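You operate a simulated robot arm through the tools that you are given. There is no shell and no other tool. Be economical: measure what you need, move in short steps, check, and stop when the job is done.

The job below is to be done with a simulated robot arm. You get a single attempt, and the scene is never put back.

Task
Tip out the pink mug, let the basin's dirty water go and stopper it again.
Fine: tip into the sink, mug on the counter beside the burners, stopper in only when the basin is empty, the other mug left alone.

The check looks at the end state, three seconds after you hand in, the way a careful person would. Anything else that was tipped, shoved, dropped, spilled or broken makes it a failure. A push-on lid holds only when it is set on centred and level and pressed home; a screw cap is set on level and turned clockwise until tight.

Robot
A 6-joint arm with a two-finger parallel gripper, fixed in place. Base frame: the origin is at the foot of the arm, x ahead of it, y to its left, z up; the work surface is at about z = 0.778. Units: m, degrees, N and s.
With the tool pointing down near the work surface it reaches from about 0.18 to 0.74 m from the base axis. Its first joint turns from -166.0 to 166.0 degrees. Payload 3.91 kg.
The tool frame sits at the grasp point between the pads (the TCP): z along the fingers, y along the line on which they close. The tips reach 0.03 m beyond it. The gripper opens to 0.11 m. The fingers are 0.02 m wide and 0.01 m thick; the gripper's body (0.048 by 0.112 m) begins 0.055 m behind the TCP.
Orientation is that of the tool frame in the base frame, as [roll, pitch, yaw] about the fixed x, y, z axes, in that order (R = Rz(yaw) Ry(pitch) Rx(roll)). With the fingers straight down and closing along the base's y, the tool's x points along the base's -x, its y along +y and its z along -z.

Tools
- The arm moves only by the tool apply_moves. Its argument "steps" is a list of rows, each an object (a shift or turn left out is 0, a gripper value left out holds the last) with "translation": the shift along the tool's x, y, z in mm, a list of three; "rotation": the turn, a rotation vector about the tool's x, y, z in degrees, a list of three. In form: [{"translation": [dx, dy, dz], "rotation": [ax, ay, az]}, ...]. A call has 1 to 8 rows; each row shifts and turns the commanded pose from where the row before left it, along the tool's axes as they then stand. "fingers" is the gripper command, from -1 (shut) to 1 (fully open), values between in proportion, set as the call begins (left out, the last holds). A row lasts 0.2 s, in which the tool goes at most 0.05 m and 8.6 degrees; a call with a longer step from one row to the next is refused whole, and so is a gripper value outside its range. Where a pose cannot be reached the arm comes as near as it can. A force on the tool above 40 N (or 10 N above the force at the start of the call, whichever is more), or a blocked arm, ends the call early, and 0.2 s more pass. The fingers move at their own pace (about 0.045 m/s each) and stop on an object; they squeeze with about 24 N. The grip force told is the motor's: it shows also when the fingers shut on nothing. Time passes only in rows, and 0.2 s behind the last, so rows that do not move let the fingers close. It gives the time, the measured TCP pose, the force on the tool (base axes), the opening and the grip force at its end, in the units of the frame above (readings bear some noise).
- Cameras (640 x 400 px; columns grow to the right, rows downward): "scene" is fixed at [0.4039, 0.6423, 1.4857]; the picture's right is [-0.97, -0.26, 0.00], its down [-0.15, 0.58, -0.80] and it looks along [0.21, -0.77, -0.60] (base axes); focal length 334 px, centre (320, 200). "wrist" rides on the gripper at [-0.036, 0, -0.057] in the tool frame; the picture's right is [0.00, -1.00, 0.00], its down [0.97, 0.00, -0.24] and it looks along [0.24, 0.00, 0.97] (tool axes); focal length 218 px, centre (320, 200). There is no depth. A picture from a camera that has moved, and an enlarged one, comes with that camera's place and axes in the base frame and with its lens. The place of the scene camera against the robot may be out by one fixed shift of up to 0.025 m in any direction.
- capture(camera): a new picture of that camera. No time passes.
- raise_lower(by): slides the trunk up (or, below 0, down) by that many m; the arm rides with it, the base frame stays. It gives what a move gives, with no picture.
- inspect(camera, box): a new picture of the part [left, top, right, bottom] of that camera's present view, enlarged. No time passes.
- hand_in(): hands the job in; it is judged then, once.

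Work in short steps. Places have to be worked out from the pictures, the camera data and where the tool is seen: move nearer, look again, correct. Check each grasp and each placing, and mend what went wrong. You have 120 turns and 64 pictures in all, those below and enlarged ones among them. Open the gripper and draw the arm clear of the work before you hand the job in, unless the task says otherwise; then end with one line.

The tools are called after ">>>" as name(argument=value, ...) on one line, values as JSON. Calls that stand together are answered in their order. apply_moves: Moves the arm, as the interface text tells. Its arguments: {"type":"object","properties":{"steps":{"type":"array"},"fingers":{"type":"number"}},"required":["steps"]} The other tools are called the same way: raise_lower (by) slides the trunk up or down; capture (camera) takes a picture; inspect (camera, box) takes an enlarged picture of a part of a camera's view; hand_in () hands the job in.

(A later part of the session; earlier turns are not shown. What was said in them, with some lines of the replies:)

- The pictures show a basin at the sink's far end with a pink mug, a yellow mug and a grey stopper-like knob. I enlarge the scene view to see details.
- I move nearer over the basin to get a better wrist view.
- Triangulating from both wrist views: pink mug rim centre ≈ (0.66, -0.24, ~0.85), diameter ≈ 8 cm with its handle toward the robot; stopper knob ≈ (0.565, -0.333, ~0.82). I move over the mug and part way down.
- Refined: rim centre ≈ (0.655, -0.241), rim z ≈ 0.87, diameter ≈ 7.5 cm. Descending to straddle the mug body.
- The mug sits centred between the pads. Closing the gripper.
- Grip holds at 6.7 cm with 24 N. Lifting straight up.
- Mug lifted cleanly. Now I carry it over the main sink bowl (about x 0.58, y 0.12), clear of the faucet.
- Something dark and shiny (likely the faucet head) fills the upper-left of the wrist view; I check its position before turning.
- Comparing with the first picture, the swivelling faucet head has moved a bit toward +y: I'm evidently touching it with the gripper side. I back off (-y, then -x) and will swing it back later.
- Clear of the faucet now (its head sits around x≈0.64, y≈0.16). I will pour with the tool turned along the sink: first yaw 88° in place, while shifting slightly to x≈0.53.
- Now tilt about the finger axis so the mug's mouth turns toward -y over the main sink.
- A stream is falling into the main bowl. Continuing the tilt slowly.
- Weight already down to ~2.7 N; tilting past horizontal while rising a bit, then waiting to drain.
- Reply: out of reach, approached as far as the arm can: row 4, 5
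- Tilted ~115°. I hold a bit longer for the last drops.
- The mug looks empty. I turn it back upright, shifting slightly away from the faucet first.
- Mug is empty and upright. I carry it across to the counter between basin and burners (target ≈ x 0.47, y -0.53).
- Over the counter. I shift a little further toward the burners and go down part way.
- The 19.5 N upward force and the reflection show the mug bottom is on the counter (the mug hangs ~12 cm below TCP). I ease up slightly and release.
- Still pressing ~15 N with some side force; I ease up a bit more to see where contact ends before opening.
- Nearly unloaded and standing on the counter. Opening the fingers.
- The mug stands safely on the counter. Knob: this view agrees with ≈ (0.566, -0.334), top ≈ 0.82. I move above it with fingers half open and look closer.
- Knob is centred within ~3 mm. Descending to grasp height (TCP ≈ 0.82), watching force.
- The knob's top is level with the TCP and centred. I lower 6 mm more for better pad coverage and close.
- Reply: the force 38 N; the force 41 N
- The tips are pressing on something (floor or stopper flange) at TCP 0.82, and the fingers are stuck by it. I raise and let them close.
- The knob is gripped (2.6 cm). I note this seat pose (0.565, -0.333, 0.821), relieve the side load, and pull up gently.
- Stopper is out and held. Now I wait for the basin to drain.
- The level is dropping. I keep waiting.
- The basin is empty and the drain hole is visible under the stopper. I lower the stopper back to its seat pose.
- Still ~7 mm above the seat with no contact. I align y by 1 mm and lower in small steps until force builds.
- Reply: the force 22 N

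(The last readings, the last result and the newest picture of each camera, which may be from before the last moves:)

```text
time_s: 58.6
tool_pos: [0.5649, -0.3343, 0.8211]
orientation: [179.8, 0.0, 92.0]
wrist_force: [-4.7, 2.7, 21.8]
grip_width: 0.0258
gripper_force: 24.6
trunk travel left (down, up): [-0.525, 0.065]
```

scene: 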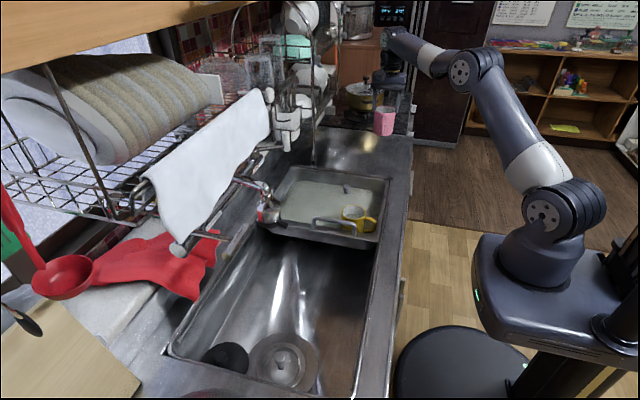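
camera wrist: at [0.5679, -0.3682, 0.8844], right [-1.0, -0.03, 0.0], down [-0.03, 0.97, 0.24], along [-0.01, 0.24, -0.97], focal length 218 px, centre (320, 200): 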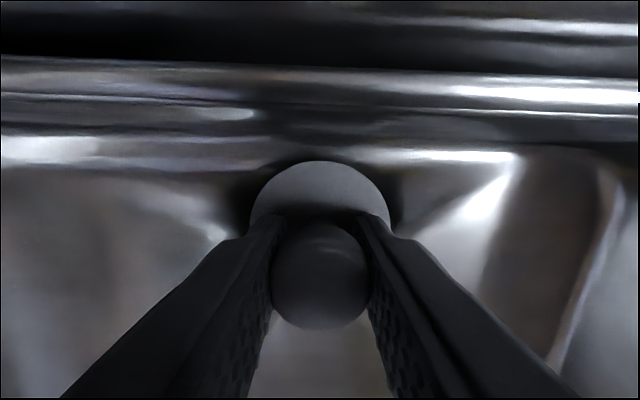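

It bears at 0.821, exactly the original seat height. One small extra press, then release.

>>> apply_moves(steps=[{"translation": [0, 0, 1]}, {}])

>>> apply_moves(steps=[{"translation": [0, 0, -2]}, {"translation": [0, 0, -1]}, {}, {}, {}], fingers=0.1)

>>> apply_moves(steps=[{"translation": [0, 0, -5]}, {"translation": [0, 0, -25]}, {"translation": [0, 0, -40]}, {"translation": [0, 0, -40]}, {"translation": [0, 0, -40]}, {}])

>>> capture(camera="wrist")

>>> inspect(camera="scene", box=[240, 150, 420, 262])

```text
time_s: 59.2
tool_pos: [0.5644, -0.3346, 0.8227]
orientation: [179.8, 0.1, 92.0]
wrist_force: [-2.4, 3.2, 35.8]
grip_width: 0.0257
gripper_force: 23.8
trunk travel left (down, up): [-0.525, 0.065]
```

```text
time_s: 60.4
tool_pos: [0.5644, -0.3334, 0.8214]
orientation: [-179.9, -0.1, 92.0]
wrist_force: [13.3, 2.9, 20.4]
grip_width: 0.0542
gripper_force: 0.1
trunk travel left (down, up): [-0.525, 0.065]
```

```text
time_s: 61.8
tool_pos: [0.5642, -0.3331, 0.9717]
orientation: [180.0, -0.1, 92.0]
wrist_force: [0.2, -0.6, 0.3]
grip_width: 0.0604
gripper_force: 0.0
trunk travel left (down, up): [-0.525, 0.065]
```

```text
22 pictures are left
camera wrist: at [0.5655, -0.3688, 1.0286], right [-1.0, -0.03, 0.0], down [-0.03, 0.97, 0.24], along [-0.01, 0.24, -0.97], focal length 218 px, centre (320, 200)
```

wrist: 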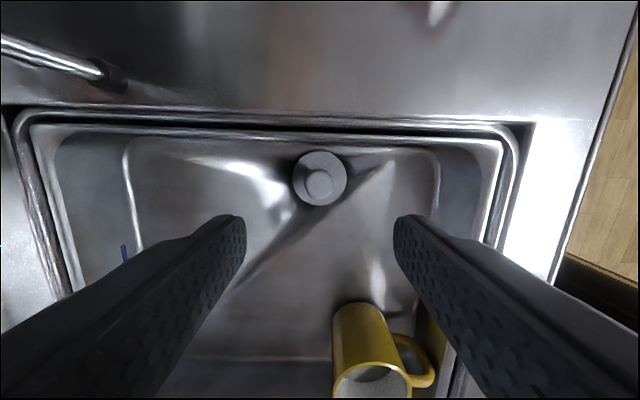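

```text
3.56 times, centred on (330, 206) of scene
camera zoom: at [0.4039, 0.6423, 1.4857], right [-0.97, -0.26, 0.0], down [-0.15, 0.58, -0.8], along [0.21, -0.77, -0.6], focal length 1186 px, centre (284, 179)
```

zoom: 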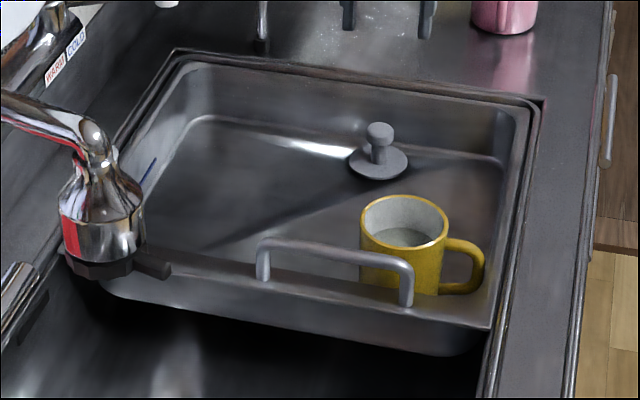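

Stopper is seated centred and level, and the yellow mug is untouched. The faucet head needs to swing ~3 cm back toward -y; I estimate its ring now at ≈ (0.64, 0.17, 1.03), originally y ≈ 0.14. I rise and move over the sink to look at it from above.

>>> apply_moves(steps=[{"translation": [0, -10, -45]}, {"translation": [0, -20, -45]}, {"translation": [0, -20, -45]}, {"translation": [45, -10, -45]}, {"translation": [48, 0, 0]}, {"translation": [48, 0, 0]}, {"translation": [48, 0, 0]}, {"translation": [48, 0, 0]}], fingers=-1)

>>> apply_moves(steps=[{"translation": [48, 0, 0]}, {"translation": [48, 0, 0]}, {"translation": [48, 0, 0]}, {"translation": [48, 0, 0]}, {"translation": [48, 0, 0]}, {"translation": [48, 0, 0]}, {"translation": [30, 0, 0]}, {}])

>>> capture(camera="wrist")

>>> capture(camera="scene")

```text
refused: row 4 steps farther than a row can; nothing moved
```

```text
time_s: 63.6
tool_pos: [0.5535, -0.0168, 0.9725]
orientation: [-180.0, 0.0, 92.0]
wrist_force: [0.0, 0.9, -0.5]
grip_width: 0.0605
gripper_force: 0.0
trunk travel left (down, up): [-0.525, 0.065]
```

```text
20 pictures are left
camera wrist: at [0.5552, -0.0519, 1.0288], right [-1.0, -0.03, 0.0], down [-0.03, 0.97, 0.24], along [-0.01, 0.24, -0.97], focal length 218 px, centre (320, 200)
```

wrist: 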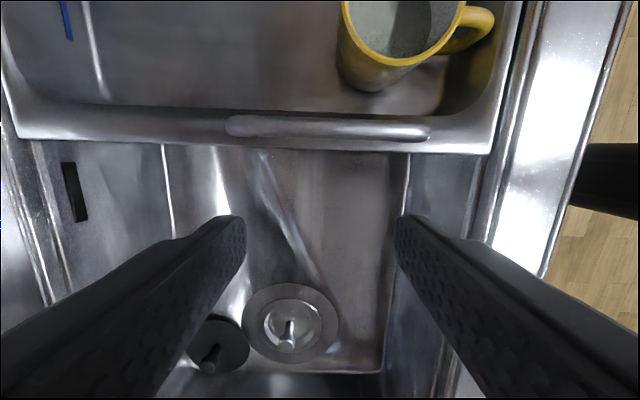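

```text
19 pictures are left
```

scene: 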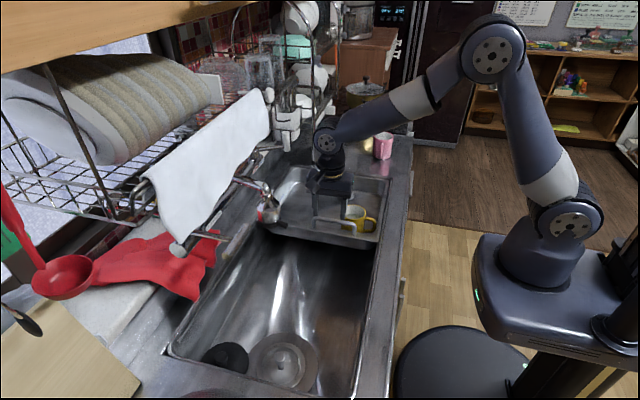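

The first call was refused and only the sideways travel ran, but at a safe height with no contact. I now rise and back off in x before going further.

>>> apply_moves(steps=[{"translation": [0, -20, -40]}, {"translation": [0, -20, -40]}, {"translation": [0, -20, -40]}, {"translation": [0, -15, -40]}, {"translation": [0, 0, -40]}, {}], fingers=-1)

>>> inspect(camera="scene", box=[200, 140, 330, 270])

```text
time_s: 65.0
tool_pos: [0.4803, -0.0212, 1.1727]
orientation: [180.0, 0.0, 92.0]
wrist_force: [0.3, -0.7, 0.1]
grip_width: 0.0002
gripper_force: 23.6
trunk travel left (down, up): [-0.525, 0.065]
```

```text
3.08 times, centred on (265, 205) of scene
camera zoom: at [0.4039, 0.6423, 1.4857], right [-0.97, -0.26, 0.0], down [-0.15, 0.58, -0.8], along [0.21, -0.77, -0.6], focal length 1026 px, centre (489, 185)
```

zoom: 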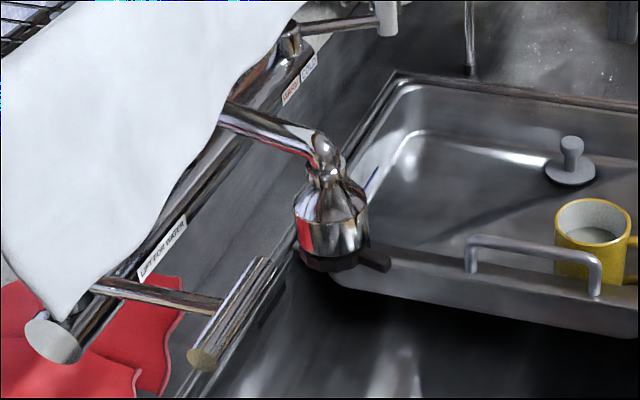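

The faucet's spout hangs from a mixer bar, with a T-handle ("lift for water") near y 0.20–0.28, x≈0.675 that I must avoid. I move along at x≈0.48 to see the faucet head from above.

>>> apply_moves(steps=[{"translation": [45, 0, -10]}, {"translation": [45, 0, -10]}, {"translation": [45, 0, -10]}, {"translation": [45, 0, -10]}, {"translation": [40, 0, 0]}, {}])

>>> capture(camera="wrist")

```text
time_s: 66.4
tool_pos: [0.4716, 0.1999, 1.2123]
orientation: [180.0, -0.1, 92.1]
wrist_force: [-0.5, -0.4, -0.1]
grip_width: 0.0001
gripper_force: 23.8
trunk travel left (down, up): [-0.525, 0.065]
```

```text
17 pictures are left
camera wrist: at [0.4719, 0.1651, 1.2687], right [-1.0, -0.03, 0.0], down [-0.03, 0.97, 0.24], along [-0.01, 0.24, -0.97], focal length 218 px, centre (320, 200)
```

wrist: 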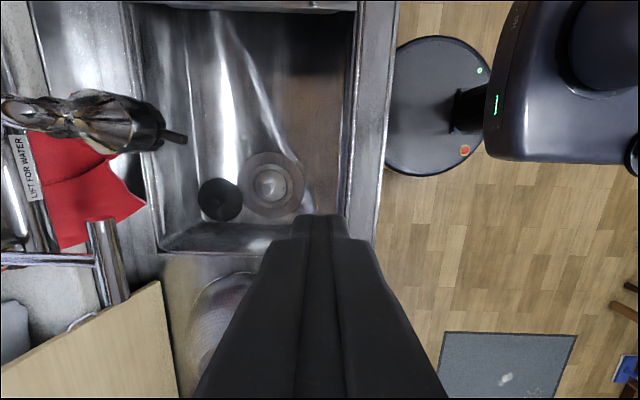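

Good view: head ring ≈ (0.65, 0.15), lever tip ≈ (0.61, 0.16); T-handle is at y ≥ 0.245. To keep the gripper away from the towel, I tilt the tool 35° (fingers pointing forward-down) before approaching from the +y side.

>>> apply_moves(steps=[{"translation": [10, 0, 0], "rotation": [-8, 0, 0]}, {"translation": [5, 0, 0], "rotation": [-8, 0, 0]}, {"rotation": [-8, 0, 0]}, {"rotation": [-8, 0, 0]}, {"rotation": [-3, 0, 0]}, {}])

```text
time_s: 67.8
tool_pos: [0.4699, 0.2155, 1.2131]
orientation: [144.8, -0.1, 92.1]
wrist_force: [0.1, -0.9, -0.4]
grip_width: 0.0001
gripper_force: 23.7
trunk travel left (down, up): [-0.525, 0.065]
```

Tilt is right. Now descend to z≈1.06 at x≈0.47, then forward part-way and check.

>>> apply_moves(steps=[{"translation": [0, -22, 31]}, {"translation": [0, -22, 31]}, {"translation": [0, -22, 31]}, {"translation": [0, -22, 32]}, {"translation": [0, 28, 19]}, {"translation": [0, 28, 19]}, {"translation": [-3, 26, 19]}, {}])

>>> capture(camera="wrist")

>>> inspect(camera="scene", box=[200, 140, 360, 270])

```text
time_s: 69.6
tool_pos: [0.5698, 0.214, 1.0613]
orientation: [145.0, 0.0, 92.0]
wrist_force: [0.0, 0.0, -0.6]
grip_width: 0.0
gripper_force: 24.0
trunk travel left (down, up): [-0.525, 0.065]
```

```text
16 pictures are left
camera wrist: at [0.539, 0.1791, 1.1065], right [-0.82, -0.03, -0.57], down [-0.17, 0.97, 0.2], along [0.55, 0.26, -0.79], focal length 218 px, centre (320, 200)
```

wrist: 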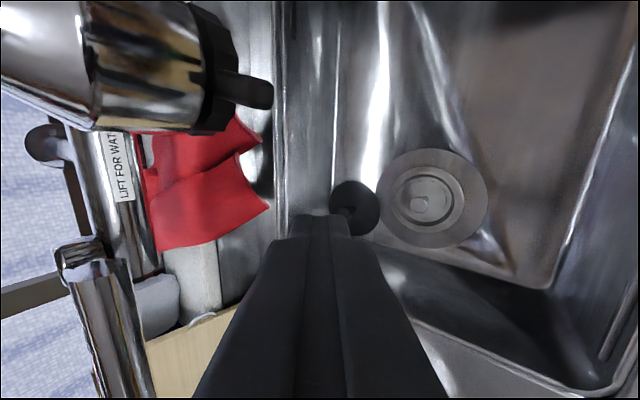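

```text
3.08 times, centred on (280, 205) of scene
camera zoom: at [0.4039, 0.6423, 1.4857], right [-0.97, -0.26, 0.0], down [-0.15, 0.58, -0.8], along [0.21, -0.77, -0.6], focal length 1026 px, centre (443, 185)
```

zoom: 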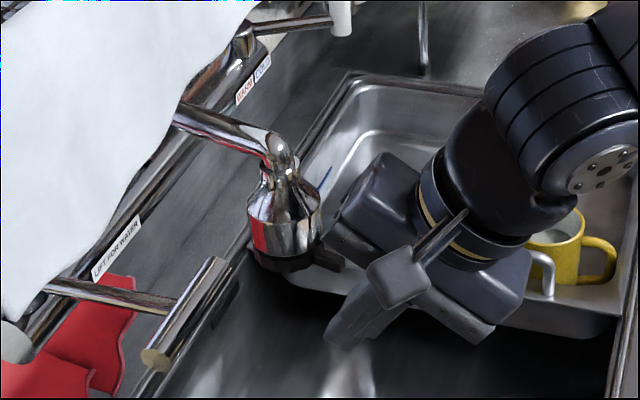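

Path is clear. I go 5 cm further forward (staying at +y of the head), then start pushing toward -y gently.

>>> apply_moves(steps=[{"translation": [-1, 20, 14]}, {"translation": [-1, 21, 15]}, {"translation": [-10, 0, 0]}, {"translation": [-10, 0, 0]}, {"translation": [-10, 0, 0]}, {"translation": [-8, 0, 0]}, {}])

>>> inspect(camera="scene", box=[240, 150, 420, 262])

```text
time_s: 71.2
tool_pos: [0.6196, 0.1776, 1.0607]
orientation: [145.0, 0.0, 92.0]
wrist_force: [-14.8, 6.2, 1.2]
grip_width: 0.0001
gripper_force: 24.1
trunk travel left (down, up): [-0.525, 0.065]
```

```text
3.56 times, centred on (330, 206) of scene
camera zoom: at [0.4039, 0.6423, 1.4857], right [-0.97, -0.26, 0.0], down [-0.15, 0.58, -0.8], along [0.21, -0.77, -0.6], focal length 1186 px, centre (284, 179)
```

zoom: 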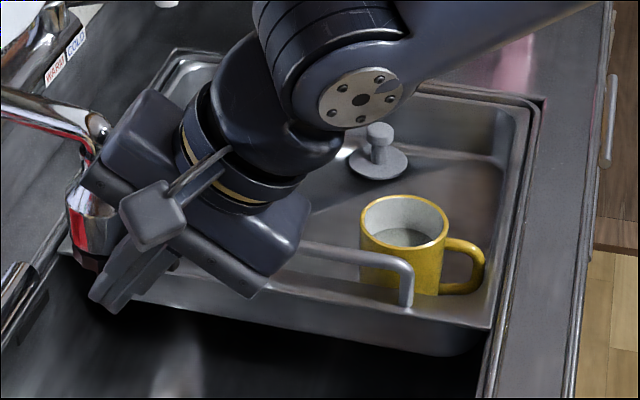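

Contact: the head started to move, but with a side load in x; I back off 1 cm in x and continue pushing toward -y.

>>> apply_moves(steps=[{"translation": [8, -10, -7]}, {"translation": [-8, 0, 0]}, {"translation": [-6, 0, 0]}, {"translation": [-6, 0, 0]}, {"translation": [-5, 0, 0]}, {}])

>>> inspect(camera="scene", box=[240, 150, 420, 262])

```text
time_s: 72.6
tool_pos: [0.6116, 0.1604, 1.0614]
orientation: [144.8, -0.2, 91.9]
wrist_force: [-0.9, 1.5, 1.1]
grip_width: 0.0
gripper_force: 24.4
trunk travel left (down, up): [-0.525, 0.065]
```

```text
3.56 times, centred on (330, 206) of scene
camera zoom: at [0.4039, 0.6423, 1.4857], right [-0.97, -0.26, 0.0], down [-0.15, 0.58, -0.8], along [0.21, -0.77, -0.6], focal length 1186 px, centre (284, 179)
```

zoom: 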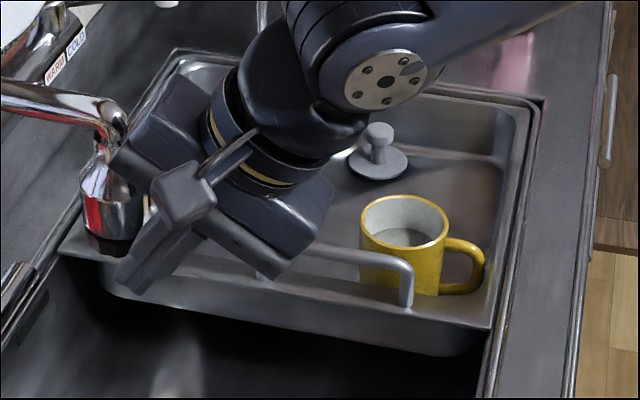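

The head has come most of the way back (ball ≈ (112,118) vs. original ≈ (121,106)). About 9 mm more.

>>> apply_moves(steps=[{"translation": [-5, 0, 0]}, {"translation": [-4, 0, 0]}, {}])

>>> inspect(camera="scene", box=[240, 150, 420, 262])

```text
time_s: 73.4
tool_pos: [0.6097, 0.1519, 1.06]
orientation: [145.0, -0.1, 92.0]
wrist_force: [-2.6, 1.9, -0.6]
grip_width: 0.0001
gripper_force: 23.6
trunk travel left (down, up): [-0.525, 0.065]
```

```text
3.56 times, centred on (330, 206) of scene
camera zoom: at [0.4039, 0.6423, 1.4857], right [-0.97, -0.26, 0.0], down [-0.15, 0.58, -0.8], along [0.21, -0.77, -0.6], focal length 1186 px, centre (284, 179)
```

zoom: 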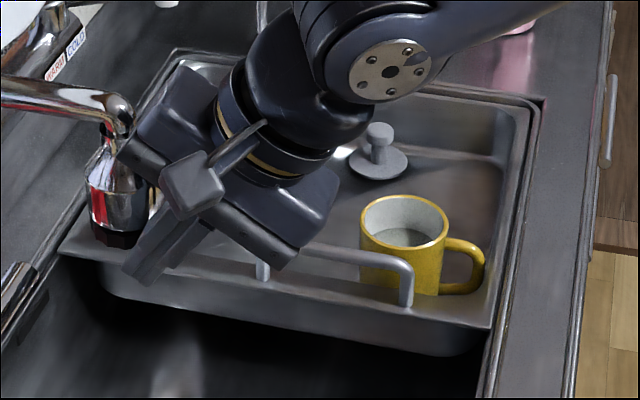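

Nearly exact; 2 mm more, then withdraw away (+y, then back in x) and compare.

>>> apply_moves(steps=[{"translation": [-2.5, 0, 0]}, {}, {"translation": [10, 0, 0]}, {"translation": [15, -10, -7]}, {"translation": [0, -30, -21]}, {"translation": [0, -35, -25]}, {"translation": [0, -30, -21]}, {}])

>>> inspect(camera="scene", box=[240, 150, 420, 262])

```text
time_s: 75.2
tool_pos: [0.4809, 0.1673, 1.0593]
orientation: [145.0, -0.1, 92.0]
wrist_force: [0.6, -0.1, -0.5]
grip_width: 0.0
gripper_force: 24.4
trunk travel left (down, up): [-0.525, 0.065]
```

```text
3.56 times, centred on (330, 206) of scene
camera zoom: at [0.4039, 0.6423, 1.4857], right [-0.97, -0.26, 0.0], down [-0.15, 0.58, -0.8], along [0.21, -0.77, -0.6], focal length 1186 px, centre (284, 179)
```

zoom: 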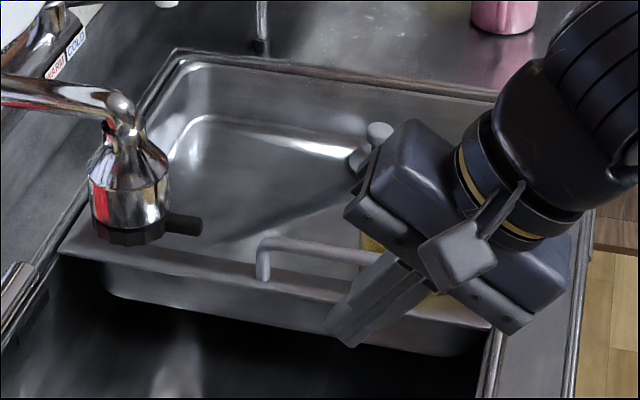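

The faucet is back at its original place. I raise the arm clear, open the gripper, untilt, and take a final look.

>>> apply_moves(steps=[{"translation": [0, 10, -40]}, {"translation": [0, 10, -40]}, {"translation": [0, 10, -40], "rotation": [8, 0, 0]}, {"translation": [0, 0, -30], "rotation": [8, 0, 0]}, {"translation": [-20, 0, 0], "rotation": [8, 0, 0]}, {"translation": [-30, 0, 0], "rotation": [8, 0, 0]}, {"translation": [-30, 0, 0], "rotation": [3, 0, 0]}, {}], fingers=1)

>>> capture(camera="scene")

>>> inspect(camera="scene", box=[280, 120, 420, 260])

```text
time_s: 77.0
tool_pos: [0.4251, 0.0845, 1.2029]
orientation: [-180.0, 0.0, 92.0]
wrist_force: [0.3, 0.2, -0.1]
grip_width: 0.1102
gripper_force: 0.0
trunk travel left (down, up): [-0.525, 0.065]
```

```text
10 pictures are left
```

scene: 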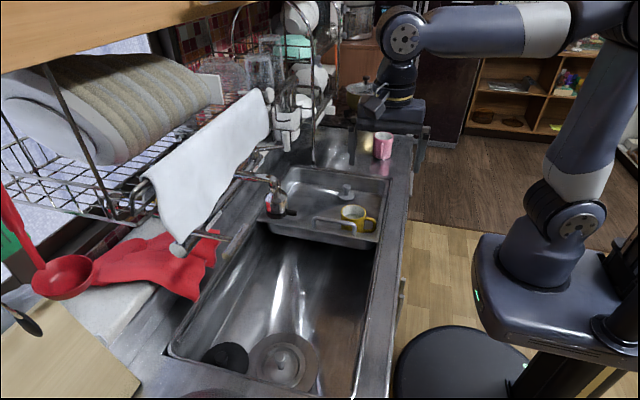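

```text
2.86 times, centred on (350, 190) of scene
camera zoom: at [0.4039, 0.6423, 1.4857], right [-0.97, -0.26, 0.0], down [-0.15, 0.58, -0.8], along [0.21, -0.77, -0.6], focal length 953 px, centre (234, 229)
```

zoom: 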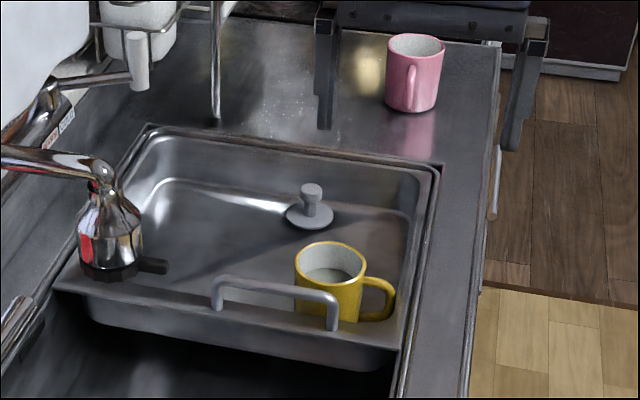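

The pink mug stands upright and empty on the counter, the basin is empty with its stopper in, and the yellow mug and faucet are in place. The arm is clear, so I hand in.

>>> hand_in()

```text
The job is handed in.
```

I tipped the pink mug out into the sink and stood it on the counter between the basin and the burners. The basin drained empty before I put the stopper back, and the other mug was left alone. On the way I nudged the faucet spout about 3 cm, then pushed it back to where it started.
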